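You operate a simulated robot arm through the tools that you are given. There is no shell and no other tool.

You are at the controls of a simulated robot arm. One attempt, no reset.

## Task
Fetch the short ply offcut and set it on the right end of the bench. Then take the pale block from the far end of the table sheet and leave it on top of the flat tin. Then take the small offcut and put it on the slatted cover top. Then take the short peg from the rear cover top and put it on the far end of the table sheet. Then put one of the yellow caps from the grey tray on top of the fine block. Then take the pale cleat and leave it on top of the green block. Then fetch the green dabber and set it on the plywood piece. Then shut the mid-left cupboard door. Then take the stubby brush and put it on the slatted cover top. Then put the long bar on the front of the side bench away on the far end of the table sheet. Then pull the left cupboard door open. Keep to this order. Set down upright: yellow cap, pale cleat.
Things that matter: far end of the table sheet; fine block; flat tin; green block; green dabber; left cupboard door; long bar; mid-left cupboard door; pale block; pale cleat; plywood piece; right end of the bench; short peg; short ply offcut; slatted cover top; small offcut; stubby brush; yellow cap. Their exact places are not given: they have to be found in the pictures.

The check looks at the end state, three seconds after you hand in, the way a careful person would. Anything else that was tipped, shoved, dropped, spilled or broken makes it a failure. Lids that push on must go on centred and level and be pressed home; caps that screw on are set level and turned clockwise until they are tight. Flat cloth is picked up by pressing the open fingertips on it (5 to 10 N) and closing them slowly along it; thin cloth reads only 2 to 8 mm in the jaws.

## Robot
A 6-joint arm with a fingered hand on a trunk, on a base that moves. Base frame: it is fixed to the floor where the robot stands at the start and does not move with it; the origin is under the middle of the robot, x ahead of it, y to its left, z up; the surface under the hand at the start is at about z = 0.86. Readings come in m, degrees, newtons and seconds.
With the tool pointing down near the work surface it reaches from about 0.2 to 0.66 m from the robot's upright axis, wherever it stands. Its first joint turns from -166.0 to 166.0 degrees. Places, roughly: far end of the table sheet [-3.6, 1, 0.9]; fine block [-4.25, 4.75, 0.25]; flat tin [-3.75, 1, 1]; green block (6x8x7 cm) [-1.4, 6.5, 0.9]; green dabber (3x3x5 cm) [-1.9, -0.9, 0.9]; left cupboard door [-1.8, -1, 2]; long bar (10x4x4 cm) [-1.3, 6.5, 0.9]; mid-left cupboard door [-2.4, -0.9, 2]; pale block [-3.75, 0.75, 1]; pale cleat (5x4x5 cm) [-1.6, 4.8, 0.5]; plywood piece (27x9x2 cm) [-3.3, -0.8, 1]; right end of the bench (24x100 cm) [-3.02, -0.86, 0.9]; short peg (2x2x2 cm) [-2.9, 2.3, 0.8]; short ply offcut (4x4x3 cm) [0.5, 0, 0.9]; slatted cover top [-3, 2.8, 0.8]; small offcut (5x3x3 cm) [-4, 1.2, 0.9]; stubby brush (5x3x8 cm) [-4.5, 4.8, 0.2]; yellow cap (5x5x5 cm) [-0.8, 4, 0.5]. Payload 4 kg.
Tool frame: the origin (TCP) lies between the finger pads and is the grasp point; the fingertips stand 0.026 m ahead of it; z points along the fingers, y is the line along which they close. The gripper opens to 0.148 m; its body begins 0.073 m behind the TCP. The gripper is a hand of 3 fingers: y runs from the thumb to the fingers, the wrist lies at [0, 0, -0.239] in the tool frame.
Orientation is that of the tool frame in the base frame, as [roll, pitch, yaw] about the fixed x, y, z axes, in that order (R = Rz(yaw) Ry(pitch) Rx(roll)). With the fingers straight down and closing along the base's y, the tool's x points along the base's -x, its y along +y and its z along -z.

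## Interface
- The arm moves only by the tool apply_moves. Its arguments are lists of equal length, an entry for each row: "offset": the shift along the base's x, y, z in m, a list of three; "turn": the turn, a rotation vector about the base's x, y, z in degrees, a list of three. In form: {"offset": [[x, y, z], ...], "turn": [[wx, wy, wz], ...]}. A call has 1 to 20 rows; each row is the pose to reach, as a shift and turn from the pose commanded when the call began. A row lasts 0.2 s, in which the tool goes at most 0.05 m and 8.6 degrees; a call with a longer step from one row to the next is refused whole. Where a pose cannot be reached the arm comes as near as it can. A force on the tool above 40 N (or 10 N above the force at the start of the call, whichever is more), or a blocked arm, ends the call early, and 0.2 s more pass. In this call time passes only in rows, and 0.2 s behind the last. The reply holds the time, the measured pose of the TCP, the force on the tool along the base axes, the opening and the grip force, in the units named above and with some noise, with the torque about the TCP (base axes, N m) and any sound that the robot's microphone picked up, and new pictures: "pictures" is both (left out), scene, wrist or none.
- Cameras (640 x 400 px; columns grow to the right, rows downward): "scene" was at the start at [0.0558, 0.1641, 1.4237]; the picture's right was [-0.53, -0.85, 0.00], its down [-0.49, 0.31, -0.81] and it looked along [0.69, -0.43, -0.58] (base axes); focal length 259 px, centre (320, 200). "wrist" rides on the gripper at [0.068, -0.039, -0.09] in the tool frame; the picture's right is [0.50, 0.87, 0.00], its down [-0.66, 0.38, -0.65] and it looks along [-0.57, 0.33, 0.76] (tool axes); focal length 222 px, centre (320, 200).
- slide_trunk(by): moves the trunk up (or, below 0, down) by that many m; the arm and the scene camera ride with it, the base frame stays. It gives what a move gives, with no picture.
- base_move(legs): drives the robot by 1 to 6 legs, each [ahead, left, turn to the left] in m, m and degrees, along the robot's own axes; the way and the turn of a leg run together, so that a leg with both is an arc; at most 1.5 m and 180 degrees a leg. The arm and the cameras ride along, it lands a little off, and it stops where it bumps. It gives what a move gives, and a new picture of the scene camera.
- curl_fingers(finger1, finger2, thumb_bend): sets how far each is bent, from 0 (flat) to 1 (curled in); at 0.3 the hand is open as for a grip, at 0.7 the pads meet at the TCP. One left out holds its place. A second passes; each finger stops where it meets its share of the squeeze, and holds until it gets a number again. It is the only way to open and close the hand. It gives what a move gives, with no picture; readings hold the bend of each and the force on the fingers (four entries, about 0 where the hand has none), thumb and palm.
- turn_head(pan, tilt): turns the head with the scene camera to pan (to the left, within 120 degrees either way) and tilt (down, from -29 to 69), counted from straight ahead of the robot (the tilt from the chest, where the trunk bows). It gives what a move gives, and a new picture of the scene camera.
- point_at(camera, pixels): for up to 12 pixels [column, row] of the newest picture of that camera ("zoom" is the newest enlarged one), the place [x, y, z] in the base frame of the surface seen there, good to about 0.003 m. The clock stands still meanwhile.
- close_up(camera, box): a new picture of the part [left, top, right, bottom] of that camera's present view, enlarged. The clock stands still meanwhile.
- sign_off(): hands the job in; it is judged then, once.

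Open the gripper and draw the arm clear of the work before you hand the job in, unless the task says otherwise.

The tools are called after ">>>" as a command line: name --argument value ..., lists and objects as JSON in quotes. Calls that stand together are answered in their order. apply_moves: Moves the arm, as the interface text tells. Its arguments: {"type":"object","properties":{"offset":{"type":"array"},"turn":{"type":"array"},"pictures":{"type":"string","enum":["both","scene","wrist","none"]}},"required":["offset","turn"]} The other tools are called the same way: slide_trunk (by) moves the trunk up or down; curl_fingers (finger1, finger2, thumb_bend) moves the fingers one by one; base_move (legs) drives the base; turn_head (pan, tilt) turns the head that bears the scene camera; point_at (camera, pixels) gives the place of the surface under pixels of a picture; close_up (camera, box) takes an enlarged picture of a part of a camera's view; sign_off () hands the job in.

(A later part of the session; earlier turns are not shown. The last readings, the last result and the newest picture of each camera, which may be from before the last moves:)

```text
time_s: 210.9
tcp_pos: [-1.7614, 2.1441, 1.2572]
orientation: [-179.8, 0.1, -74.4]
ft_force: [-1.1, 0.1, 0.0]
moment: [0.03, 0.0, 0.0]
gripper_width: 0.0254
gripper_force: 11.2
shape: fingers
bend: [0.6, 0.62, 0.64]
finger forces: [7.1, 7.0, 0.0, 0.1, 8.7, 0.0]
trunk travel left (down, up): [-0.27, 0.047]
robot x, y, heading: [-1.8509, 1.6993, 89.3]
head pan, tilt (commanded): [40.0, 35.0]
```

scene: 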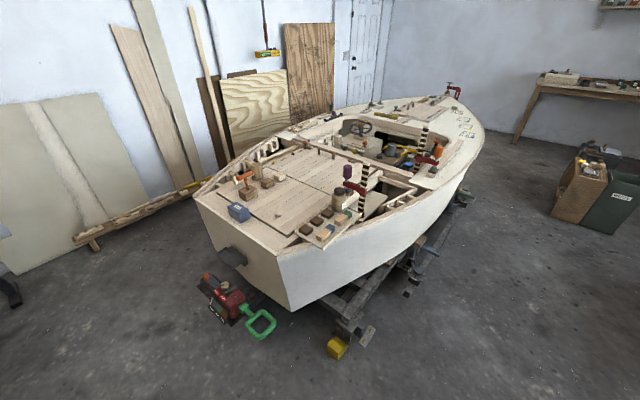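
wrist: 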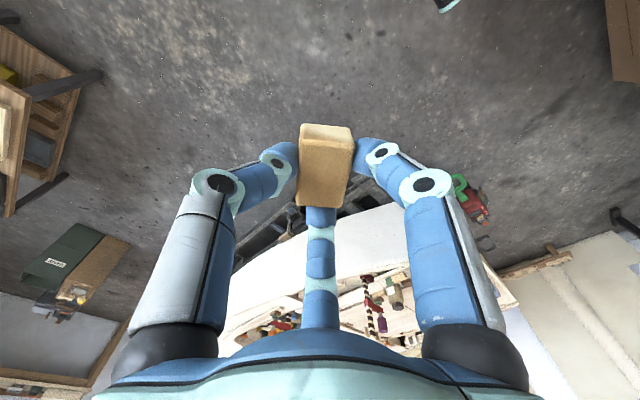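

I look straight down along my front to measure the feet.

>>> turn_head --pan 0 --tilt 69

>>> close_up --camera "scene" --box '[240, 240, 496, 400]'

>>> point_at --camera "zoom" --pixels '[[240, 150], [260, 100], [250, 190], [380, 105], [390, 90], [470, 120], [300, 150], [210, 200], [240, 200], [330, 200]]'

```text
time_s: 211.9
tcp_pos: [-1.7625, 2.1447, 1.2564]
orientation: [-179.7, 0.1, -74.4]
ft_force: [0.2, 0.4, 1.0]
moment: [0.04, -0.01, -0.03]
gripper_width: 0.0254
gripper_force: 11.9
shape: fingers
bend: [0.6, 0.62, 0.64]
finger forces: [7.3, 6.9, 0.1, 0.1, 8.7, 0.1]
trunk travel left (down, up): [-0.27, 0.047]
robot x, y, heading: [-1.8493, 1.6942, 89.9]
head pan, tilt (commanded): [0.0, 68.8]
```

scene: 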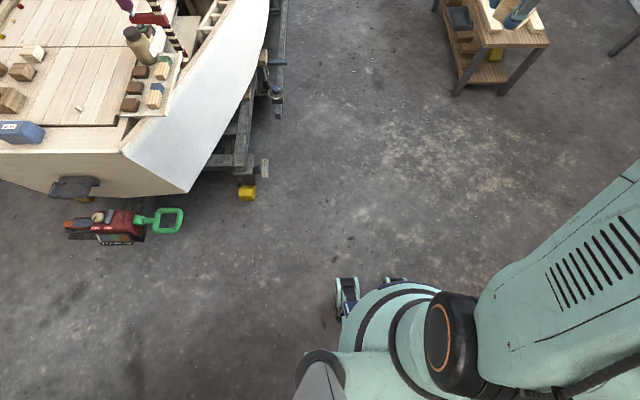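

```text
2.50 times, centred on (368, 320) of scene
```

zoom: 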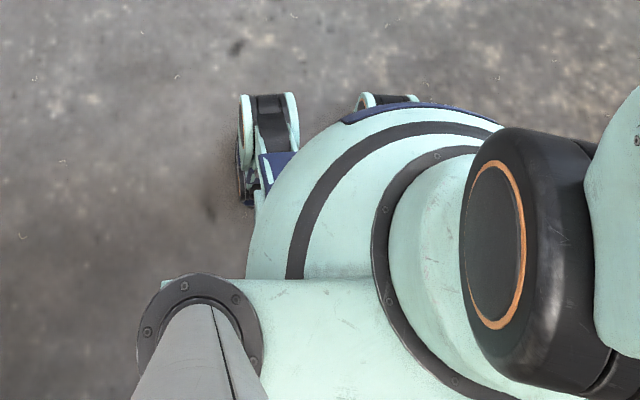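

```text
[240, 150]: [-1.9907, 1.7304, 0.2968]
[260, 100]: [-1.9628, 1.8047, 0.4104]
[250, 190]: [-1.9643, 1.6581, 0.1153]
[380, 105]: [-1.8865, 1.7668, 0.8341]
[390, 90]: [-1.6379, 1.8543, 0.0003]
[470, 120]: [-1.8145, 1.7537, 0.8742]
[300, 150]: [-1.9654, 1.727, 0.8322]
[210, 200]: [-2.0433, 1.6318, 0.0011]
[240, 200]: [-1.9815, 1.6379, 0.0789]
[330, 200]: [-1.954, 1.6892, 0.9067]
```

My base is slim (half-width ≈0.15, knees ≈0.12 ahead). The port side lets me stand nearer (trolley x≈-3.62 at y≈2.7), so I drive back through the passage and round to the port side.

>>> base_move --legs '[[0, 0, 90], [1.1, 0.03, 0], [0.98, 0, 0], [0, 0, -90]]'

>>> turn_head --pan 0 --tilt 45

```text
time_s: 229.9
tcp_pos: [-3.832, 2.1587, 1.2554]
orientation: [-179.7, 0.0, -74.8]
ft_force: [-0.2, 0.1, -0.4]
moment: [0.0, -0.01, -0.02]
gripper_width: 0.0246
gripper_force: 11.0
shape: fingers
bend: [0.6, 0.62, 0.65]
finger forces: [7.0, 6.8, 0.1, 0.0, 8.5, 0.0]
trunk travel left (down, up): [-0.27, 0.047]
robot x, y, heading: [-3.926, 1.7126, 89.1]
head pan, tilt (commanded): [0.0, 68.8]
```

scene: 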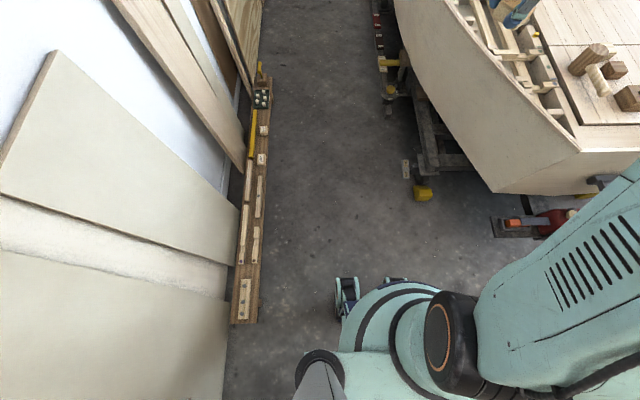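

```text
time_s: 230.7
tcp_pos: [-3.833, 2.1584, 1.2566]
orientation: [-179.7, 0.1, -74.8]
ft_force: [0.4, -0.1, 0.3]
moment: [0.0, 0.02, 0.01]
gripper_width: 0.0247
gripper_force: 10.6
shape: fingers
bend: [0.6, 0.62, 0.65]
finger forces: [7.0, 6.8, 0.1, 0.0, 8.4, 0.1]
trunk travel left (down, up): [-0.27, 0.047]
robot x, y, heading: [-3.9284, 1.7108, 89.1]
head pan, tilt (commanded): [0.0, 45.0]
```

scene: 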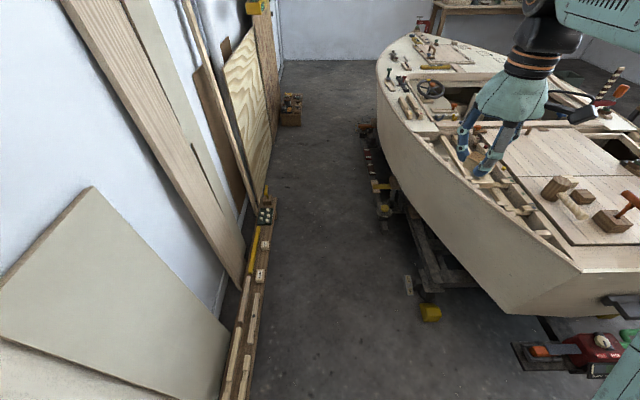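

The port aisle is clear. I measure its bounds: wall ledge at (262,245) and trolley chock (428,313), post (408,285), jack (385,210).

>>> point_at --camera "scene" --pixels '[[265, 260], [240, 390], [428, 313], [408, 285], [385, 212], [375, 185], [272, 215], [400, 230], [425, 260]]'

```text
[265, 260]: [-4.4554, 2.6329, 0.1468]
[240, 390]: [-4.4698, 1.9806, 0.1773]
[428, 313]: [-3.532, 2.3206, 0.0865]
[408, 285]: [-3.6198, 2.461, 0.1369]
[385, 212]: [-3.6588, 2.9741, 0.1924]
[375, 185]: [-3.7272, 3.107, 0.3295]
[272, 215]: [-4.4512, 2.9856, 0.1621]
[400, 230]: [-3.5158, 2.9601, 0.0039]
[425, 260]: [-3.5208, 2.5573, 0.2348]
```

At y≈2.72 the rail is back at x≈-3.52, between post (y 2.46) and jack (y≥2.95). I drive ahead 1.01 m, turn right to face the boat and take a look before closing in.

>>> base_move --legs '[[1.01, 0, 0], [0, 0, -89]]'

>>> turn_head --pan 0 --tilt 50

```text
time_s: 239.7
tcp_pos: [-3.458, 2.6255, 1.257]
orientation: [-179.8, 0.2, -164.1]
ft_force: [0.3, 0.3, -0.1]
moment: [0.03, -0.03, 0.0]
gripper_width: 0.0245
gripper_force: 11.7
shape: fingers
bend: [0.6, 0.62, 0.65]
finger forces: [6.8, 6.7, 0.0, 0.1, 8.3, 0.0]
trunk travel left (down, up): [-0.27, 0.047]
robot x, y, heading: [-3.9077, 2.7076, -0.2]
head pan, tilt (commanded): [0.0, 45.0]
```

scene: 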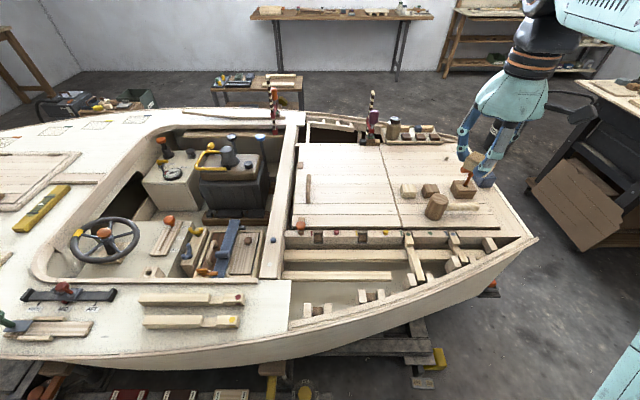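

```text
time_s: 240.4
tcp_pos: [-3.4584, 2.6245, 1.2563]
orientation: [-179.9, 0.0, -163.9]
ft_force: [-0.2, 0.7, -0.2]
moment: [-0.01, -0.05, 0.01]
gripper_width: 0.0243
gripper_force: 10.5
shape: fingers
bend: [0.6, 0.62, 0.65]
finger forces: [6.9, 6.7, 0.0, 0.1, 8.4, 0.0]
trunk travel left (down, up): [-0.27, 0.047]
robot x, y, heading: [-3.9098, 2.714, -0.1]
head pan, tilt (commanded): [0.0, 50.0]
```

scene: 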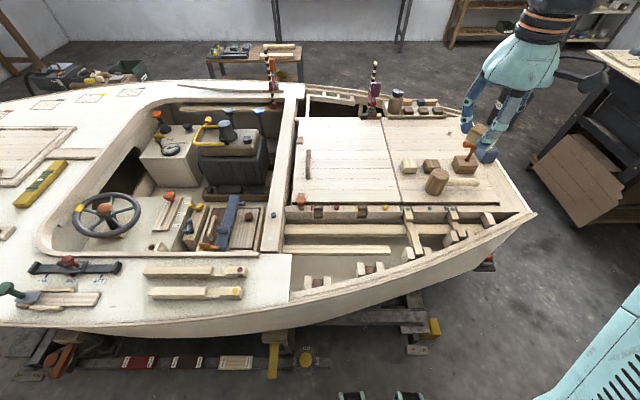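

The slatted cover is the board with the handle at (308,163), the rear cover right of it. I measure its port edge and a free spot, plus my distance to the trolley at (430,330).

>>> point_at --camera "scene" --pixels '[[345, 185], [345, 200], [300, 195], [397, 200], [345, 160], [301, 202], [362, 211], [430, 330], [345, 313], [280, 355], [388, 208], [308, 165]]'

>>> close_up --camera "scene" --box '[270, 100, 510, 250]'

```text
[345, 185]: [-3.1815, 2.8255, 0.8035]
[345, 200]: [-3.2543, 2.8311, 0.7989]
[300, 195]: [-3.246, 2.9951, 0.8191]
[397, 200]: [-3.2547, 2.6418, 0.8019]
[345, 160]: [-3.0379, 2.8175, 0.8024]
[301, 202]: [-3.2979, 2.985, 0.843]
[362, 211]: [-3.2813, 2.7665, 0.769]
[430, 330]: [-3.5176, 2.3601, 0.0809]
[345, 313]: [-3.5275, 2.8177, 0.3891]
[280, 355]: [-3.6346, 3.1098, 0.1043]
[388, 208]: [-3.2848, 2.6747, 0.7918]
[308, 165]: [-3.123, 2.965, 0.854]
```

```text
2.67 times, centred on (390, 175) of scene
```

zoom: 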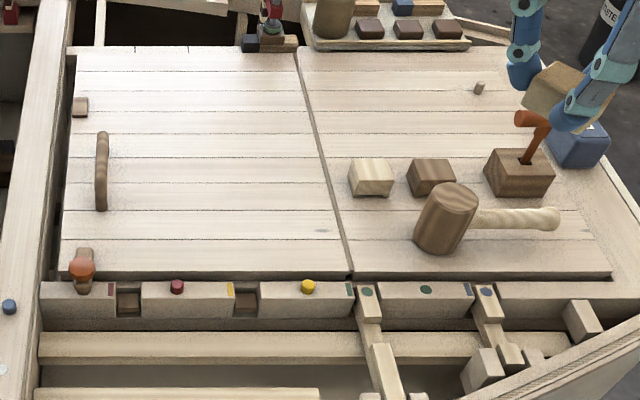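

The spot (-3.16,2.78) on the slatted cover is free. I move ahead 0.13 m.

>>> base_move --legs '[[0.13, 0, 0]]'

```text
time_s: 241.3
tcp_pos: [-3.44, 2.6211, 1.2563]
orientation: [-179.7, 0.1, -163.8]
ft_force: [-0.3, -1.1, -0.4]
moment: [0.0, -0.06, 0.01]
gripper_width: 0.0248
gripper_force: 11.1
shape: fingers
bend: [0.6, 0.62, 0.65]
finger forces: [6.9, 6.8, 0.0, 0.0, 8.4, 0.1]
trunk travel left (down, up): [-0.27, 0.047]
robot x, y, heading: [-3.8883, 2.709, 0.1]
head pan, tilt (commanded): [0.0, 50.0]
stopped in leg 1: the robot was blocked; the commanded pose is now the measured one
```

scene: 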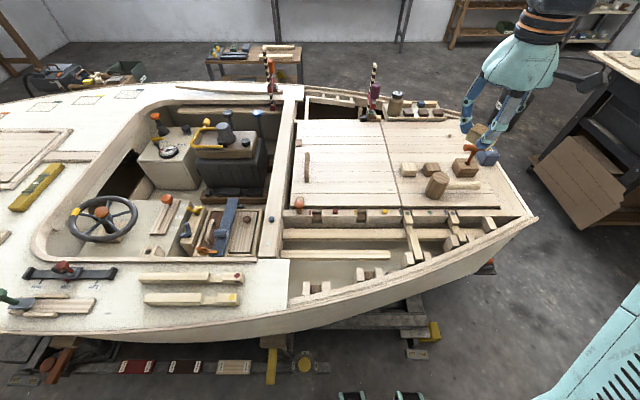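

The base was blocked after 2 cm, so its footprint is larger than it looks. I check what is near: knees at (352,395),(408,395), posts at (305,362),(415,345), strip (235,365).

>>> point_at --camera "scene" --pixels '[[352, 396], [408, 396], [305, 365], [272, 370], [415, 352], [235, 368], [330, 368], [420, 322], [360, 325], [290, 340], [380, 310], [435, 330]]'

>>> turn_head --pan 0 --tilt 69

```text
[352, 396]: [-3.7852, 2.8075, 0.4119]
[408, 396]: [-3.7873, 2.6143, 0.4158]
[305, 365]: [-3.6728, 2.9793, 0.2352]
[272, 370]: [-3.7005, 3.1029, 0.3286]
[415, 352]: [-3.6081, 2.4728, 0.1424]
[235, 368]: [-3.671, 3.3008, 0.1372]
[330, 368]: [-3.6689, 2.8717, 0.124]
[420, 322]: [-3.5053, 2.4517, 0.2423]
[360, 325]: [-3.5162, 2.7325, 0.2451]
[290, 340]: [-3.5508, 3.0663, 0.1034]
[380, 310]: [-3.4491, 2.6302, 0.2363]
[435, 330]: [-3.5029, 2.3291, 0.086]
```

```text
time_s: 242.2
tcp_pos: [-3.4388, 2.6217, 1.2562]
orientation: [-179.8, 0.1, -163.8]
ft_force: [0.5, -0.8, 0.2]
moment: [0.04, 0.0, -0.01]
gripper_width: 0.0246
gripper_force: 11.1
shape: fingers
bend: [0.6, 0.62, 0.65]
finger forces: [6.9, 6.8, 0.0, 0.0, 8.4, 0.0]
trunk travel left (down, up): [-0.27, 0.047]
robot x, y, heading: [-3.8854, 2.7079, 0.3]
head pan, tilt (commanded): [0.0, 68.8]
```

scene: 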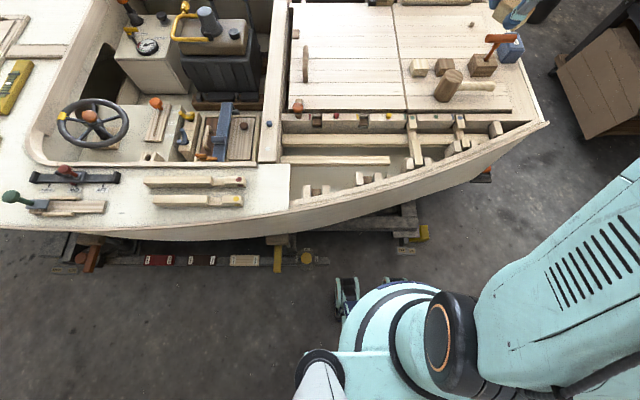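

The base's front seems to reach ~0.36 m; sideways it passed the winch at ~0.34 without touching. I back off 8 cm and turn left so that the boat is on my right side, to see if I can stand nearer that way.

>>> base_move --legs '[[-0.1, 0, 0], [0, 0, 90]]'

>>> base_move --legs '[[-0.05, -0.12, 0]]'

```text
time_s: 247.1
tcp_pos: [-3.9025, 3.1574, 1.2569]
orientation: [-179.8, 0.0, -73.8]
ft_force: [-0.4, 0.4, -1.0]
moment: [-0.05, -0.02, 0.01]
gripper_width: 0.0244
gripper_force: 10.9
shape: fingers
bend: [0.61, 0.62, 0.65]
finger forces: [6.8, 6.6, 0.0, 0.0, 8.2, 0.0]
trunk travel left (down, up): [-0.27, 0.047]
robot x, y, heading: [-3.9874, 2.7084, 90.1]
head pan, tilt (commanded): [0.0, 68.8]
```

scene: 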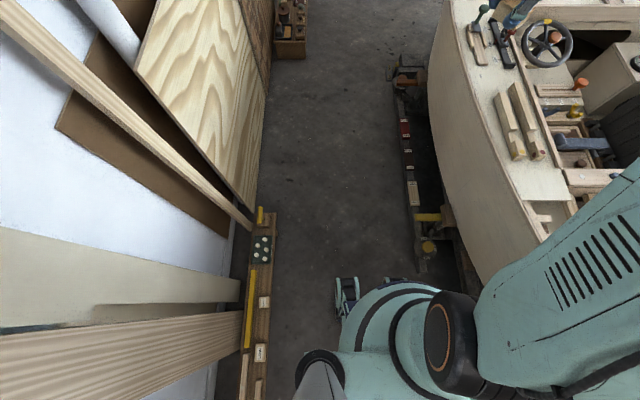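

```text
time_s: 248.8
tcp_pos: [-3.783, 3.1062, 1.2551]
orientation: [-179.7, 0.0, -73.8]
ft_force: [0.0, 0.0, 0.0]
moment: [0.01, 0.01, 0.02]
gripper_width: 0.0244
gripper_force: 10.8
shape: fingers
bend: [0.61, 0.62, 0.65]
finger forces: [6.7, 6.5, 0.0, 0.0, 8.3, 0.1]
trunk travel left (down, up): [-0.27, 0.047]
robot x, y, heading: [-3.8697, 2.6563, 90.1]
head pan, tilt (commanded): [0.0, 68.8]
```

scene: 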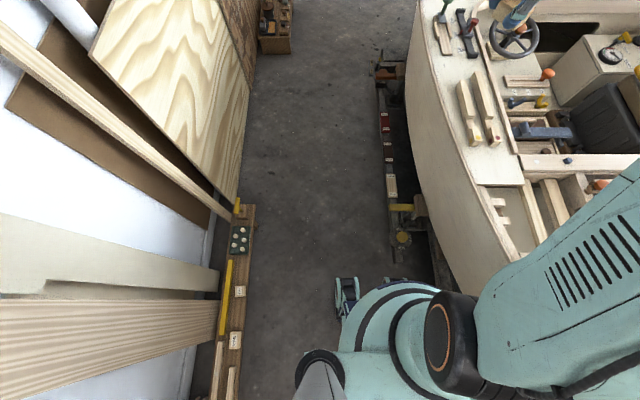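

Not blocked yet at x=-3.87. I strafe right another 5 cm.

>>> base_move --legs '[[0, -0.05, 0]]'

```text
time_s: 249.9
tcp_pos: [-3.7513, 3.1045, 1.2551]
orientation: [-179.9, 0.0, -73.5]
ft_force: [1.4, 0.9, 0.7]
moment: [0.01, -0.01, 0.01]
gripper_width: 0.0243
gripper_force: 11.0
shape: fingers
bend: [0.61, 0.62, 0.65]
finger forces: [6.8, 6.6, 0.0, 0.0, 8.3, 0.0]
trunk travel left (down, up): [-0.27, 0.047]
robot x, y, heading: [-3.8335, 2.6559, 90.4]
head pan, tilt (commanded): [0.0, 68.8]
stopped in leg 1: the robot was blocked; the commanded pose is now the measured one
```

scene: 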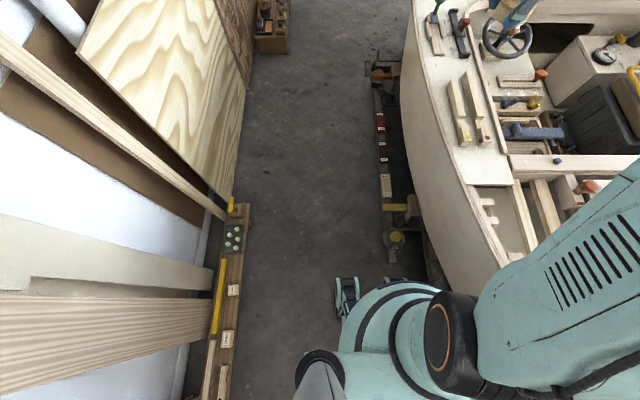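

Blocked again with the strip end at 0.27 m, so this is the nearest stance: (-3.8335,2.656). From here (-3.19,2.71) on the cover is about 0.645 m away. I swing the arm clockwise along an arc toward the boat.

>>> apply_moves --offset '[[0.0481, -0.0115, 0], [0.0945, -0.0281, 0], [0.1389, -0.0497, 0], [0.1806, -0.0759, 0], [0.2194, -0.1065, 0], [0.2545, -0.141, 0], [0.2858, -0.1792, 0], [0.3127, -0.2205, 0], [0.335, -0.2645, 0], [0.3525, -0.3106, 0], [0.3648, -0.3584, 0], [0.3719, -0.4072, 0]]' --turn '[[0, 0, -6.2], [0, 0, -12.4], [0, 0, -18.6], [0, 0, -24.8], [0, 0, -31], [0, 0, -37.2], [0, 0, -43.4], [0, 0, -49.6], [0, 0, -55.8], [0, 0, -62], [0, 0, -68.2], [0, 0, -74.4]]'

>>> turn_head --pan -80 --tilt 45

```text
time_s: 252.6
tcp_pos: [-3.3782, 2.6959, 1.2535]
orientation: [-179.9, 0.0, -148.1]
ft_force: [0.4, 0.8, 0.5]
moment: [0.03, -0.02, 0.0]
gripper_width: 0.0244
gripper_force: 10.8
shape: fingers
bend: [0.61, 0.62, 0.65]
finger forces: [6.9, 6.4, 0.1, 0.0, 8.1, 0.0]
trunk travel left (down, up): [-0.27, 0.047]
robot x, y, heading: [-3.8323, 2.656, 90.1]
head pan, tilt (commanded): [0.0, 68.8]
```

scene: 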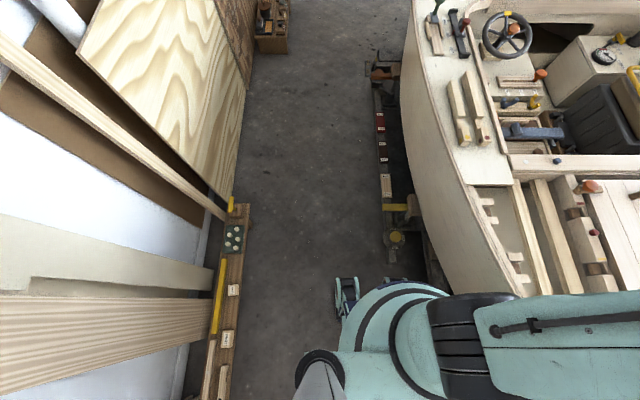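
wrist: 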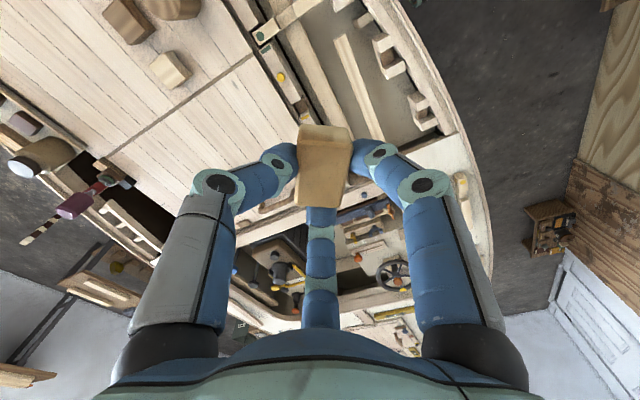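

```text
time_s: 254.1
tcp_pos: [-3.3784, 2.6987, 1.2554]
orientation: [-179.8, 0.1, -147.9]
ft_force: [-0.7, 0.2, 0.2]
moment: [0.02, 0.0, 0.0]
gripper_width: 0.024
gripper_force: 11.2
shape: fingers
bend: [0.61, 0.62, 0.65]
finger forces: [6.9, 6.5, 0.1, 0.0, 8.3, 0.0]
trunk travel left (down, up): [-0.27, 0.047]
robot x, y, heading: [-3.8351, 2.6549, 90.4]
head pan, tilt (commanded): [-80.0, 45.0]
```

scene: 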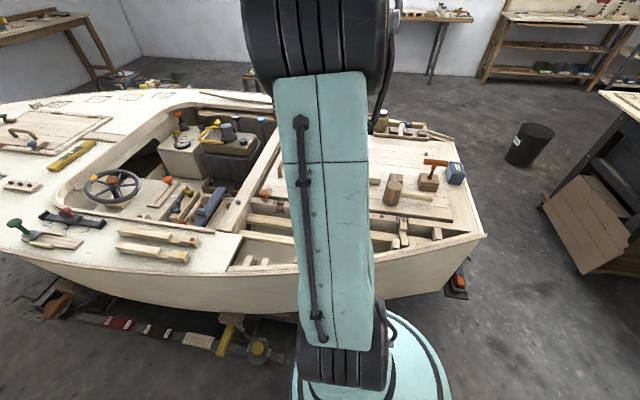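

The wrist view shows the slatted cover ahead-left and the block in hand. I extend over (-3.19,2.705) and lower to z≈0.95 to look.

>>> apply_moves --offset '[[0.03, 0.001, -0.02], [0.065, 0.002, -0.05], [0.1, 0.003, -0.085], [0.13, 0.004, -0.125], [0.16, 0.005, -0.165], [0.18, 0.006, -0.21], [0.188, 0.006, -0.255], [0.188, 0.006, -0.3]]' --turn '[[0, 0, 0], [0, 0, 0], [0, 0, 0], [0, 0, 0], [0, 0, 0], [0, 0, 0], [0, 0, 0], [0, 0, 0]]' --pictures "wrist"

```text
time_s: 255.9
tcp_pos: [-3.1893, 2.7034, 0.9546]
orientation: [-179.7, -0.1, -148.0]
ft_force: [0.9, 0.4, -1.0]
moment: [-0.01, 0.02, 0.04]
gripper_width: 0.024
gripper_force: 10.8
shape: fingers
bend: [0.61, 0.62, 0.65]
finger forces: [6.8, 6.3, 0.0, 0.0, 8.2, 0.0]
trunk travel left (down, up): [-0.27, 0.047]
robot x, y, heading: [-3.8355, 2.6572, 90.4]
head pan, tilt (commanded): [-80.0, 45.0]
```

wrist: 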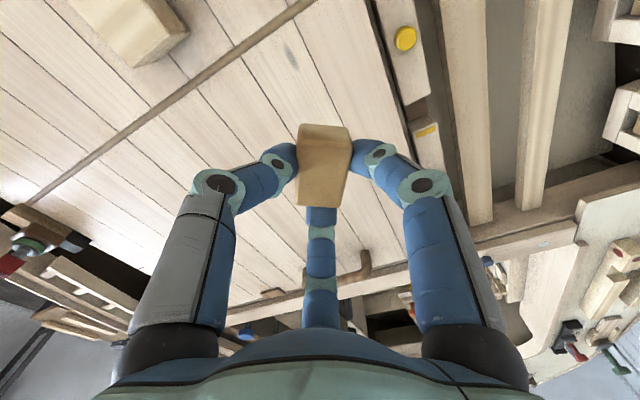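

Reached, block above the slatted cover. I check the cover's port edge and joint lines against my position.

>>> point_at --camera "wrist" --pixels '[[398, 130], [386, 60], [200, 75], [260, 45], [405, 38], [360, 262], [330, 100], [425, 135], [150, 30]]'

```text
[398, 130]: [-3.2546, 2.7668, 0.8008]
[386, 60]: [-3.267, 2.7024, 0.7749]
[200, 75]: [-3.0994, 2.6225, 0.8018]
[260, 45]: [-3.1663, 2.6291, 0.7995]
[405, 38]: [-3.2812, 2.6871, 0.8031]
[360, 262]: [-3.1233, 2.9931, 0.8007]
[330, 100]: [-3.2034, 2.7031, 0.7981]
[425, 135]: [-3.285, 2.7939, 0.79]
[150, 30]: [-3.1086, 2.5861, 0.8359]
```

All good: port edge x≈-3.255, joint y≈2.625. I lower to just above contact.

>>> apply_moves --offset '[[0, 0, -0.04], [0, 0, -0.08], [0, 0, -0.1], [0, 0, -0.108]]' --turn '[[0, 0, 0], [0, 0, 0], [0, 0, 0], [0, 0, 0]]' --pictures "none"

>>> apply_moves --offset '[[0, 0, -0.002], [0, 0, -0.004]]' --turn '[[0, 0, 0], [0, 0, 0]]' --pictures "none"

```text
time_s: 256.9
tcp_pos: [-3.1903, 2.7045, 0.8468]
orientation: [-179.8, 0.0, -148.0]
ft_force: [0.1, -0.4, 0.0]
moment: [0.02, 0.01, 0.0]
gripper_width: 0.0238
gripper_force: 10.4
shape: fingers
bend: [0.61, 0.62, 0.65]
finger forces: [6.8, 6.2, 0.1, 0.0, 8.1, 0.0]
trunk travel left (down, up): [-0.27, 0.047]
robot x, y, heading: [-3.8349, 2.6552, 90.2]
head pan, tilt (commanded): [-80.0, 45.0]
```

```text
time_s: 257.5
tcp_pos: [-3.1901, 2.704, 0.8434]
orientation: [-179.8, 0.0, -148.0]
ft_force: [-0.3, 0.0, 0.2]
moment: [0.01, 0.01, 0.01]
gripper_width: 0.024
gripper_force: 10.6
shape: fingers
bend: [0.61, 0.62, 0.65]
finger forces: [6.8, 6.2, 0.0, 0.0, 8.2, 0.0]
trunk travel left (down, up): [-0.27, 0.047]
robot x, y, heading: [-3.834, 2.6546, 90.7]
head pan, tilt (commanded): [-80.0, 45.0]
```

Still free at z 0.843. I lower in 1.5 mm steps until a small force shows.

>>> apply_moves --offset '[[0, 0, -0.0015], [0, 0, -0.003]]' --turn '[[0, 0, 0], [0, 0, 0]]' --pictures "none"

>>> apply_moves --offset '[[0, 0, -0.0015]]' --turn '[[0, 0, 0]]' --pictures "none"

```text
time_s: 258.1
tcp_pos: [-3.1897, 2.7051, 0.84]
orientation: [-179.8, 0.0, -148.0]
ft_force: [0.1, -1.0, -0.7]
moment: [-0.04, -0.04, 0.0]
gripper_width: 0.0242
gripper_force: 10.9
shape: fingers
bend: [0.61, 0.62, 0.65]
finger forces: [6.9, 6.2, 0.1, 0.0, 8.2, 0.0]
trunk travel left (down, up): [-0.27, 0.047]
robot x, y, heading: [-3.8334, 2.6554, 90.2]
head pan, tilt (commanded): [-80.0, 45.0]
```

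```text
time_s: 258.5
tcp_pos: [-3.1893, 2.7041, 0.8391]
orientation: [-179.7, -0.1, -147.9]
ft_force: [-1.2, -0.6, 0.6]
moment: [-0.04, 0.03, -0.01]
gripper_width: 0.0237
gripper_force: 10.7
shape: fingers
bend: [0.61, 0.62, 0.65]
finger forces: [6.9, 6.2, 0.0, 0.0, 8.4, 0.0]
trunk travel left (down, up): [-0.27, 0.047]
robot x, y, heading: [-3.8333, 2.6588, 90.3]
head pan, tilt (commanded): [-80.0, 45.0]
```

>>> apply_moves --offset '[[0, 0, -0.0015], [0, 0, -0.003]]' --turn '[[0, 0, 0], [0, 0, 0]]' --pictures "wrist"

```text
time_s: 259.1
tcp_pos: [-3.1906, 2.7042, 0.8365]
orientation: [-179.8, 0.2, -148.0]
ft_force: [1.7, 0.3, 11.2]
moment: [-0.03, 0.0, 0.02]
gripper_width: 0.0237
gripper_force: 13.4
shape: fingers
bend: [0.61, 0.62, 0.65]
finger forces: [8.0, 7.5, 0.0, 0.1, 10.4, 0.0]
trunk travel left (down, up): [-0.27, 0.047]
robot x, y, heading: [-3.8322, 2.6586, 90.1]
head pan, tilt (commanded): [-80.0, 45.0]
```

wrist: 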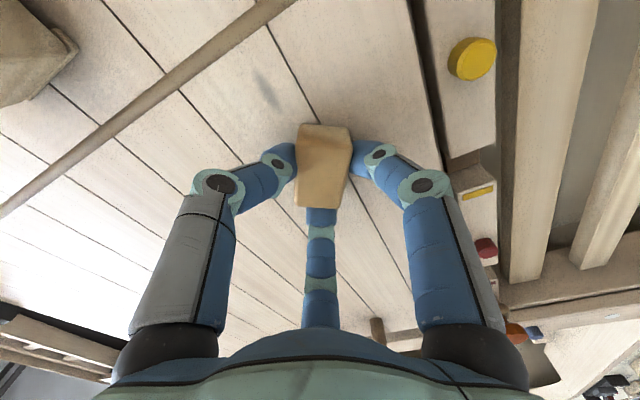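

Contact at 11 N. I open the fingers just enough (0.52, so finger 1 keeps clear of the yellow knob) and lift straight up.

>>> curl_fingers --finger1 0.53 --finger2 0.53 --thumb_bend 0.53

>>> apply_moves --offset '[[0, 0, 0.02], [0, 0, 0.05], [0, 0, 0.1], [0, 0, 0.15], [-0.01, 0, 0.195], [-0.03, 0, 0.24]]' --turn '[[0, 0, 0], [0, 0, 0], [0, 0, 0], [0, 0, 0], [0, 0, 0], [0, 0, 0]]' --pictures "wrist"

```text
time_s: 260.1
tcp_pos: [-3.1895, 2.7043, 0.835]
orientation: [-179.7, 0.1, -148.0]
ft_force: [1.3, 1.0, -0.6]
moment: [0.01, -0.01, 0.02]
gripper_width: 0.0519
gripper_force: 0.0
shape: fingers
bend: [0.53, 0.53, 0.53]
finger forces: [0.0, 0.0, 0.0, 0.0, 0.0, 0.0]
trunk travel left (down, up): [-0.27, 0.047]
robot x, y, heading: [-3.8323, 2.6532, 90.3]
head pan, tilt (commanded): [-80.0, 45.0]
```

```text
time_s: 261.5
tcp_pos: [-3.2221, 2.7053, 1.0787]
orientation: [-179.7, 0.0, -147.9]
ft_force: [-0.5, 0.2, -0.2]
moment: [-0.03, -0.07, -0.04]
gripper_width: 0.052
gripper_force: 0.0
shape: fingers
bend: [0.53, 0.53, 0.53]
finger forces: [0.0, 0.0, 0.0, 0.0, 0.0, 0.1]
trunk travel left (down, up): [-0.27, 0.047]
robot x, y, heading: [-3.8345, 2.6579, 90.3]
head pan, tilt (commanded): [-80.0, 45.0]
```

wrist: 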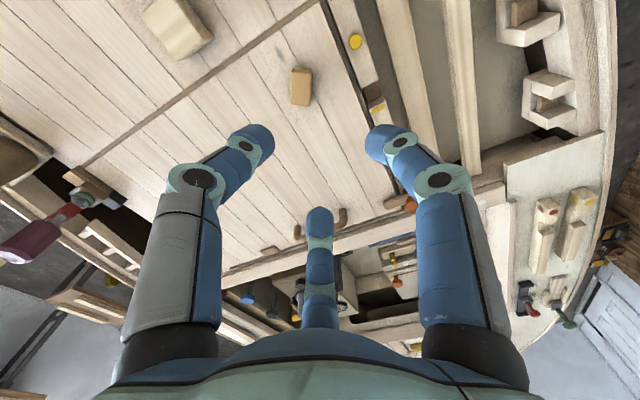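

The small offcut lies on the slatted cover at (300,87). Next the peg: I retract and swing the arm back to the front before driving.

>>> apply_moves --offset '[[-0.03, -0.002, 0.037], [-0.06, -0.004, 0.075], [-0.095, -0.005, 0.11], [-0.125, -0.007, 0.145], [-0.157, -0.008, 0.176], [-0.1641, 0.0408, 0.176], [-0.1764, 0.0886, 0.176], [-0.1939, 0.1347, 0.176], [-0.2162, 0.1787, 0.176], [-0.2431, 0.22, 0.176], [-0.2744, 0.2582, 0.176], [-0.3095, 0.2927, 0.176], [-0.3483, 0.3233, 0.176], [-0.39, 0.3495, 0.176], [-0.4344, 0.3711, 0.176]]' --turn '[[0, 0, 0], [0, 0, 0], [0, 0, 0], [0, 0, 0], [0, 0, 0], [0, 0, 6.2], [0, 0, 12.4], [0, 0, 18.6], [0, 0, 24.8], [0, 0, 31], [0, 0, 37.2], [0, 0, 43.4], [0, 0, 49.6], [0, 0, 55.8], [0, 0, 62]]'

```text
time_s: 264.7
tcp_pos: [-3.6564, 3.0757, 1.2519]
orientation: [-179.8, 0.0, -85.9]
ft_force: [-0.7, 0.5, 0.7]
moment: [0.0, -0.04, -0.02]
gripper_width: 0.0519
gripper_force: 0.1
shape: fingers
bend: [0.53, 0.53, 0.53]
finger forces: [0.1, 0.0, 0.0, 0.0, 0.0, 0.0]
trunk travel left (down, up): [-0.27, 0.047]
robot x, y, heading: [-3.8328, 2.6548, 90.3]
head pan, tilt (commanded): [-80.0, 45.0]
```

scene: 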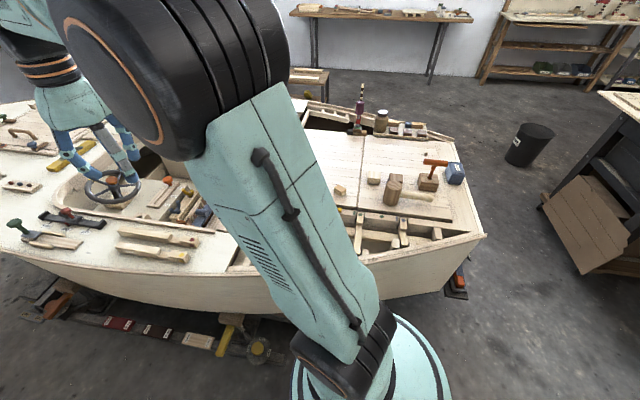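
wrist: 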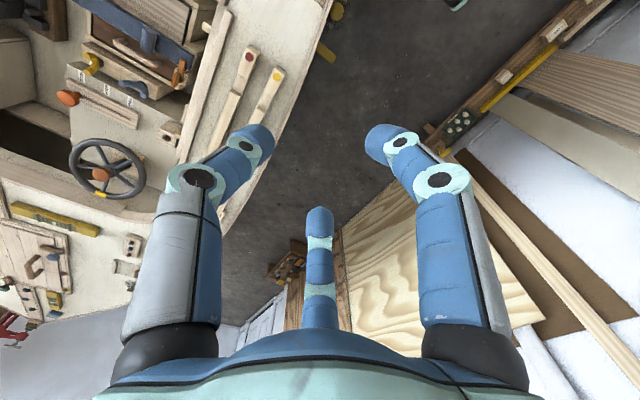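

The offcut is visible at (340,190) on the cover. I drive: a bit left, back out to y≈1.68, turn right, ahead to x≈-2.6, then turn left to face the boat's transom.

>>> base_move --legs '[[0, 0.06, 0], [-0.98, 0, 0], [0, 0, -90], [1.28, 0, 0], [0, 0, 90]]'

>>> turn_head --pan 10 --tilt 45

```text
time_s: 284.3
tcp_pos: [-2.4139, 2.1107, 1.2523]
orientation: [-179.8, -0.1, -86.4]
ft_force: [-0.2, -0.8, 0.3]
moment: [0.01, 0.0, -0.02]
gripper_width: 0.0517
gripper_force: 0.2
shape: fingers
bend: [0.53, 0.53, 0.53]
finger forces: [0.0, 0.0, 0.1, 0.0, 0.0, 0.0]
trunk travel left (down, up): [-0.27, 0.047]
robot x, y, heading: [-2.5972, 1.6926, 90.2]
head pan, tilt (commanded): [-80.0, 45.0]
```

scene: 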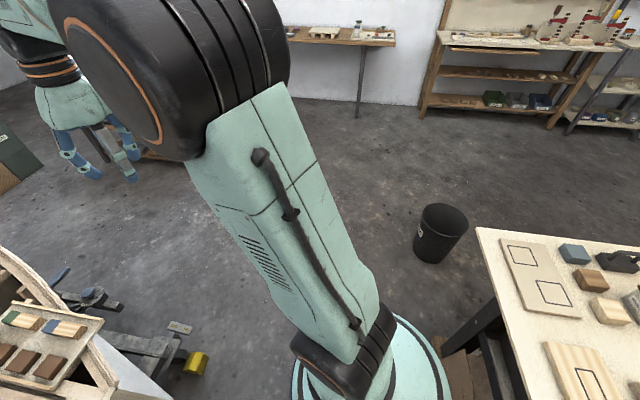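

```text
time_s: 285.9
tcp_pos: [-2.4136, 2.1101, 1.2515]
orientation: [-179.8, 0.0, -86.4]
ft_force: [0.1, -0.6, -0.5]
moment: [-0.02, 0.04, 0.0]
gripper_width: 0.052
gripper_force: 0.0
shape: fingers
bend: [0.53, 0.53, 0.53]
finger forces: [0.0, 0.0, 0.0, 0.0, 0.0, 0.1]
trunk travel left (down, up): [-0.27, 0.047]
robot x, y, heading: [-2.5946, 1.6942, 90.0]
head pan, tilt (commanded): [10.0, 45.0]
```

scene: 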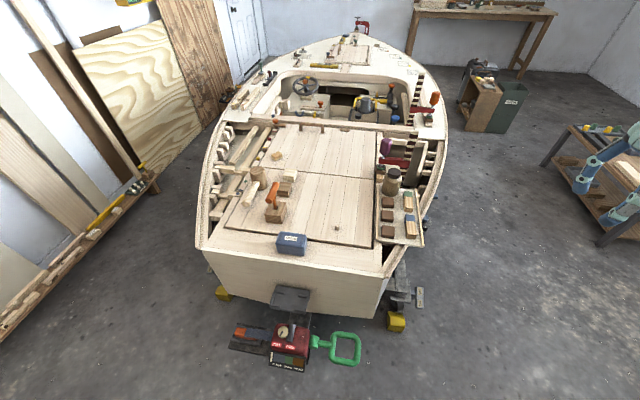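

The peg shows at (337,228); the winch's green handle at (345,348) is near. I measure both and zoom on the peg.

>>> close_up --camera "scene" --box '[272, 185, 432, 285]'

>>> point_at --camera "zoom" --pixels '[[260, 165], [258, 175], [265, 172], [75, 235], [150, 255], [420, 100], [410, 230], [300, 150], [470, 60]]'

>>> point_at --camera "scene" --pixels '[[360, 350], [345, 364], [340, 335], [290, 360], [397, 322], [420, 300], [300, 295]]'

```text
4.00 times, centred on (352, 235) of scene
```

zoom: 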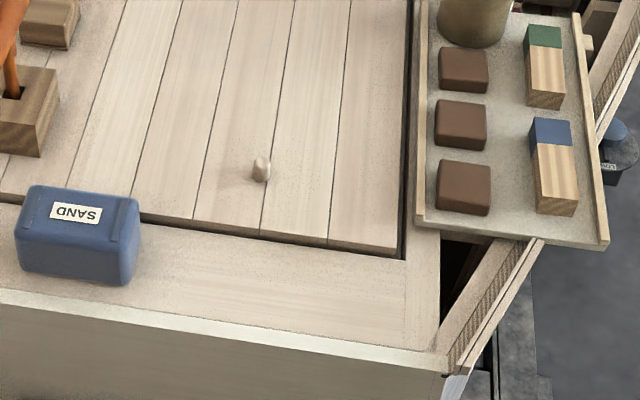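

```text
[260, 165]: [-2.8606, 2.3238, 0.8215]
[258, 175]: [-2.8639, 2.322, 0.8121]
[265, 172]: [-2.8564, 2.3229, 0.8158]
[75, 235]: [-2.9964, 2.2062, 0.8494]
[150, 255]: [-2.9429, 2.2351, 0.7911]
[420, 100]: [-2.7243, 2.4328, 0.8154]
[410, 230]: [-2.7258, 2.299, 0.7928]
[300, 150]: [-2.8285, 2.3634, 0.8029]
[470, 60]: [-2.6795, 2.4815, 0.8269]
```

```text
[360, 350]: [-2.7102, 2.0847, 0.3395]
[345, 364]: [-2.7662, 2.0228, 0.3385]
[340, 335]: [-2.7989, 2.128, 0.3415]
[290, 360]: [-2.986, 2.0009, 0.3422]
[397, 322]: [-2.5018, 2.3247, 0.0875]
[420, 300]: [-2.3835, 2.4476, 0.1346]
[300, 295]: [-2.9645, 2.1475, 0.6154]
```

The peg stands at (-2.860,2.324), top z≈0.822. I move the base 7 cm ahead (clear of the winch handle), then bring the hand above the peg.

>>> base_move --legs '[[0.07, 0, 0]]'

>>> curl_fingers --finger1 0.5 --finger2 0.5 --thumb_bend 0.5

>>> apply_moves --offset '[[-0.0372, 0.012, -0.015], [-0.0744, 0.024, -0.03], [-0.1116, 0.036, -0.045], [-0.1488, 0.048, -0.06], [-0.186, 0.06, -0.075], [-0.2232, 0.072, -0.09], [-0.2604, 0.084, -0.105], [-0.2976, 0.096, -0.12], [-0.3348, 0.108, -0.135], [-0.372, 0.12, -0.15], [-0.4092, 0.132, -0.175], [-0.446, 0.144, -0.2]]' --turn '[[0, 0, 6], [0, 0, 12], [0, 0, 18], [0, 0, 24], [0, 0, 30], [0, 0, 36], [0, 0, 42], [0, 0, 48], [0, 0, 54], [0, 0, 60], [0, 0, 66], [0, 0, 71]]'

```text
time_s: 286.9
tcp_pos: [-2.4133, 2.1809, 1.251]
orientation: [-179.8, -0.1, -86.3]
ft_force: [0.5, -0.4, -0.6]
moment: [-0.04, -0.01, 0.01]
gripper_width: 0.0519
gripper_force: 0.1
shape: fingers
bend: [0.53, 0.53, 0.53]
finger forces: [0.1, 0.0, 0.0, 0.0, 0.1, 0.0]
trunk travel left (down, up): [-0.27, 0.047]
robot x, y, heading: [-2.5963, 1.7597, 89.9]
head pan, tilt (commanded): [10.0, 45.0]
```

scene: 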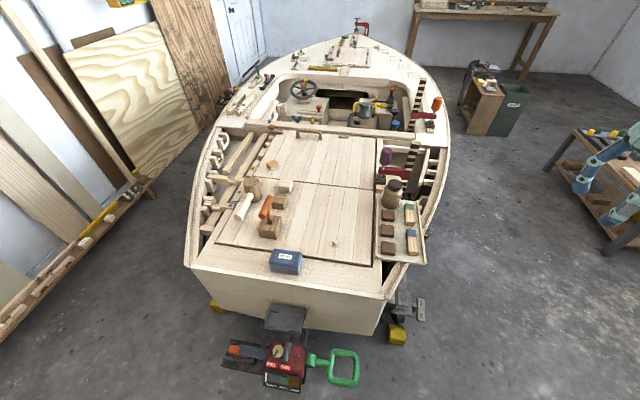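

```text
time_s: 287.9
tcp_pos: [-2.4136, 2.1797, 1.2518]
orientation: [-179.8, -0.1, -86.4]
ft_force: [0.4, 0.1, 0.6]
moment: [0.02, 0.03, 0.0]
gripper_width: 0.0615
gripper_force: 0.1
shape: fingers
bend: [0.5, 0.5, 0.5]
finger forces: [0.1, 0.1, 0.0, 0.1, 0.0, 0.0]
trunk travel left (down, up): [-0.27, 0.047]
robot x, y, heading: [-2.5961, 1.7587, 89.7]
head pan, tilt (commanded): [10.0, 45.0]
```

```text
time_s: 290.6
tcp_pos: [-2.861, 2.3234, 1.0511]
orientation: [-179.9, -0.1, -15.4]
ft_force: [-0.7, 0.0, 0.2]
moment: [0.0, 0.02, 0.0]
gripper_width: 0.0617
gripper_force: 0.1
shape: fingers
bend: [0.5, 0.5, 0.5]
finger forces: [0.0, 0.0, 0.0, 0.0, 0.1, 0.1]
trunk travel left (down, up): [-0.27, 0.047]
robot x, y, heading: [-2.5921, 1.7605, 90.0]
head pan, tilt (commanded): [10.0, 45.0]
```

scene: 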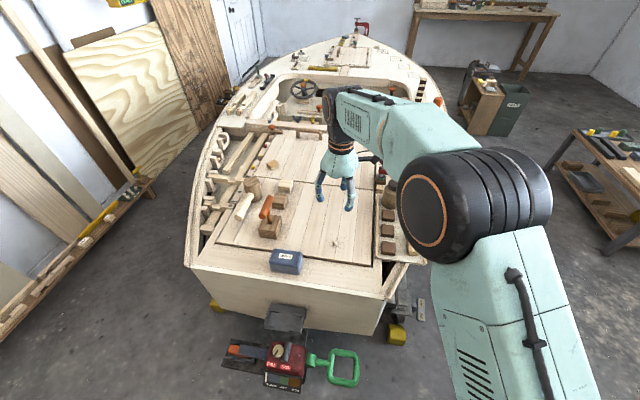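
wrist: 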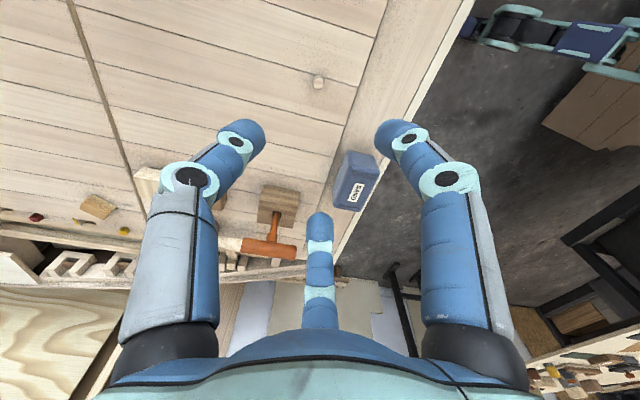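

The peg is visible at (318,82) in the wrist view. I zoom on it for an exact place.

>>> close_up --camera "wrist" --box '[286, 62, 350, 102]'

>>> point_at --camera "zoom" --pixels '[[325, 200], [300, 200], [340, 240], [320, 160], [350, 190], [280, 210]]'

```text
10.00 times, centred on (318, 82) of wrist
```

zoom: 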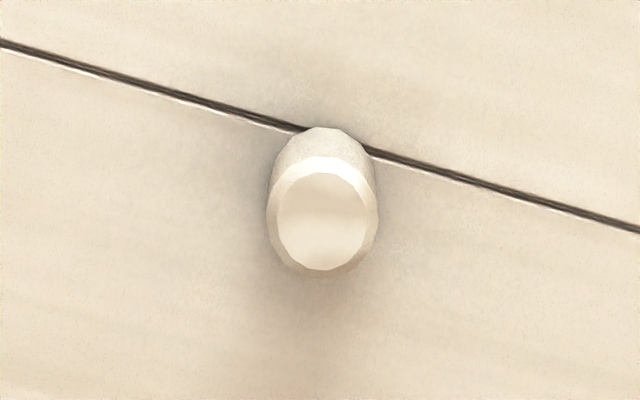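

```text
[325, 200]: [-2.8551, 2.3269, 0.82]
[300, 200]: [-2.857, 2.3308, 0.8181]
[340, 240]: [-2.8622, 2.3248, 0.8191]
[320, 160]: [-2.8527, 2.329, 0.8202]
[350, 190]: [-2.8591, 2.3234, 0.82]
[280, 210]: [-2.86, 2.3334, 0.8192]
```

Peg centre ≈(-2.858,2.327), about 1.5 cm across. I shift 3 mm and descend to z≈0.90 for a second look.

>>> apply_moves --offset '[[0.003, 0.0035, -0.04], [0.003, 0.0035, -0.08], [0.003, 0.0035, -0.12], [0.003, 0.0035, -0.15]]' --turn '[[0, 0, 0], [0, 0, 0], [0, 0, 0], [0, 0, 0]]' --pictures "wrist"

>>> close_up --camera "wrist" --box '[240, 80, 400, 180]'

>>> point_at --camera "zoom" --pixels '[[310, 190], [290, 190], [330, 190], [310, 175], [310, 205]]'

```text
time_s: 291.6
tcp_pos: [-2.8564, 2.327, 0.9016]
orientation: [-179.7, 0.1, -15.3]
ft_force: [-0.1, 0.3, -1.1]
moment: [-0.01, 0.0, -0.05]
gripper_width: 0.0615
gripper_force: 0.1
shape: fingers
bend: [0.5, 0.5, 0.5]
finger forces: [0.0, 0.0, 0.1, 0.1, 0.0, 0.1]
trunk travel left (down, up): [-0.27, 0.047]
robot x, y, heading: [-2.6011, 1.7616, 89.9]
head pan, tilt (commanded): [10.0, 45.0]
```

wrist: 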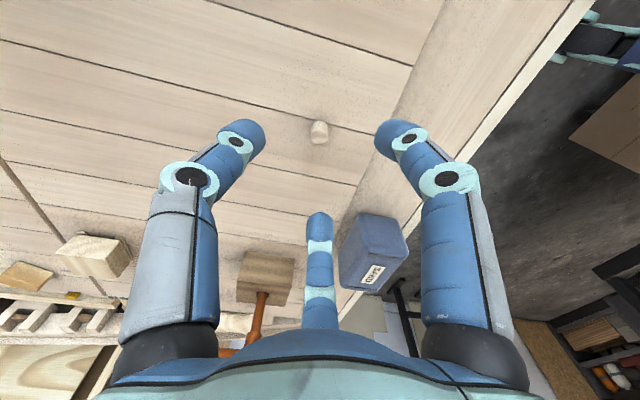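

```text
4.00 times, centred on (320, 130) of wrist
```

zoom: 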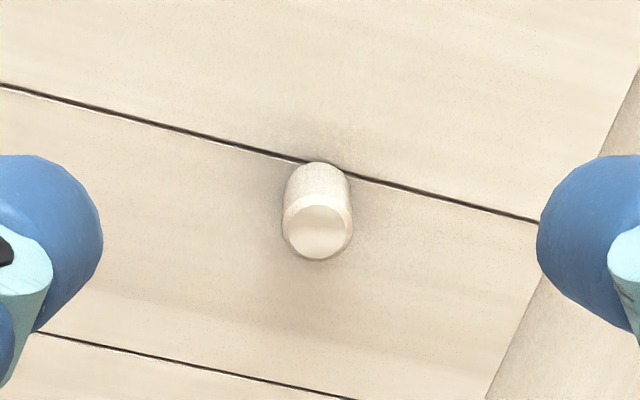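

```text
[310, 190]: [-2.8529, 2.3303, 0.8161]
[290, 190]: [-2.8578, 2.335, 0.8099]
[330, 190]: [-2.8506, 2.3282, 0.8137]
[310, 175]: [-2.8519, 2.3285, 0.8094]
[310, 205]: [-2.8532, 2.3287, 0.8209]
```

The peg is centred between the fingers. I pre-curl to 0.56 and descend to z≈0.838.

>>> curl_fingers --finger1 0.56 --finger2 0.56 --thumb_bend 0.56

>>> apply_moves --offset '[[-0.001, 0.001, -0.03], [-0.001, 0.001, -0.05], [-0.001, 0.001, -0.06], [-0.001, 0.001, -0.064]]' --turn '[[0, 0, 0], [0, 0, 0], [0, 0, 0], [0, 0, 0]]' --pictures "wrist"

```text
time_s: 292.6
tcp_pos: [-2.8581, 2.327, 0.9017]
orientation: [-179.7, 0.0, -15.5]
ft_force: [0.4, 0.4, -0.2]
moment: [-0.02, -0.02, 0.0]
gripper_width: 0.0431
gripper_force: 0.0
shape: fingers
bend: [0.56, 0.56, 0.56]
finger forces: [0.1, 0.0, 0.0, 0.0, 0.0, 0.0]
trunk travel left (down, up): [-0.27, 0.047]
robot x, y, heading: [-2.5972, 1.7582, 90.0]
head pan, tilt (commanded): [10.0, 45.0]
```

```text
time_s: 293.6
tcp_pos: [-2.8579, 2.3279, 0.8374]
orientation: [-179.8, 0.0, -15.3]
ft_force: [0.1, 0.1, -0.1]
moment: [0.01, 0.0, -0.02]
gripper_width: 0.0427
gripper_force: 0.0
shape: fingers
bend: [0.56, 0.56, 0.56]
finger forces: [0.1, 0.0, 0.0, 0.0, 0.1, 0.0]
trunk travel left (down, up): [-0.27, 0.047]
robot x, y, heading: [-2.598, 1.7596, 89.9]
head pan, tilt (commanded): [10.0, 45.0]
```

wrist: 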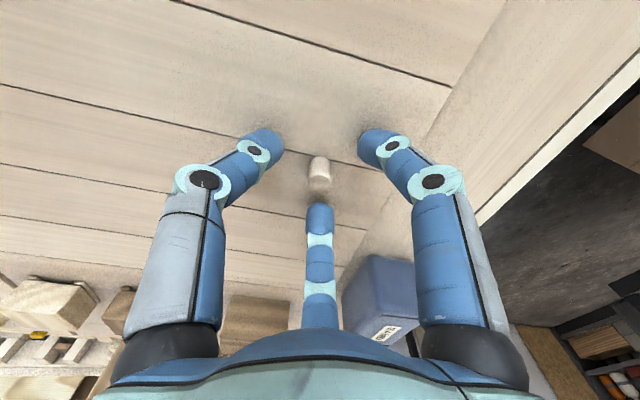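

No contact; the peg is inside the three tips. I lower 2 mm more and close.

>>> apply_moves --offset '[[0, 0, -0.002]]' --turn '[[0, 0, 0]]' --pictures "none"

>>> curl_fingers --finger1 0.62 --finger2 0.62 --thumb_bend 0.62

>>> curl_fingers --finger1 0.75 --finger2 0.75 --thumb_bend 0.75

>>> close_up --camera "wrist" --box '[200, 80, 440, 230]'

```text
time_s: 293.9
tcp_pos: [-2.8578, 2.3282, 0.8361]
orientation: [-179.9, -0.1, -15.4]
ft_force: [-0.9, 0.6, 0.3]
moment: [-0.01, 0.03, 0.01]
gripper_width: 0.0428
gripper_force: 0.1
shape: fingers
bend: [0.56, 0.56, 0.56]
finger forces: [0.0, 0.0, 0.0, 0.1, 0.1, 0.0]
trunk travel left (down, up): [-0.27, 0.047]
robot x, y, heading: [-2.5952, 1.7619, 89.6]
head pan, tilt (commanded): [10.0, 45.0]
```

```text
time_s: 294.9
tcp_pos: [-2.8577, 2.3278, 0.8366]
orientation: [-179.8, -0.1, -15.4]
ft_force: [-0.3, -0.1, 0.2]
moment: [0.01, 0.04, -0.01]
gripper_width: 0.0236
gripper_force: 0.1
shape: fingers
bend: [0.62, 0.62, 0.62]
finger forces: [0.1, 0.1, 0.0, 0.0, 0.0, 0.1]
trunk travel left (down, up): [-0.27, 0.047]
robot x, y, heading: [-2.599, 1.7637, 89.9]
head pan, tilt (commanded): [10.0, 45.0]
```

```text
time_s: 295.9
tcp_pos: [-2.8584, 2.3279, 0.8361]
orientation: [-179.8, -0.2, -15.4]
ft_force: [-0.6, 0.0, -0.1]
moment: [0.0, -0.01, -0.01]
gripper_width: 0.0065
gripper_force: 13.2
shape: fingers
bend: [0.65, 0.65, 0.68]
finger forces: [8.4, 8.8, 0.0, 0.1, 9.9, 0.0]
trunk travel left (down, up): [-0.27, 0.047]
robot x, y, heading: [-2.5988, 1.7596, 89.9]
head pan, tilt (commanded): [10.0, 45.0]
```

```text
2.67 times, centred on (320, 155) of wrist
```

zoom: 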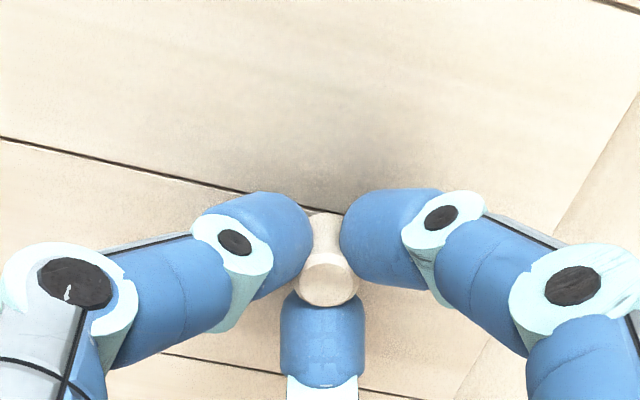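

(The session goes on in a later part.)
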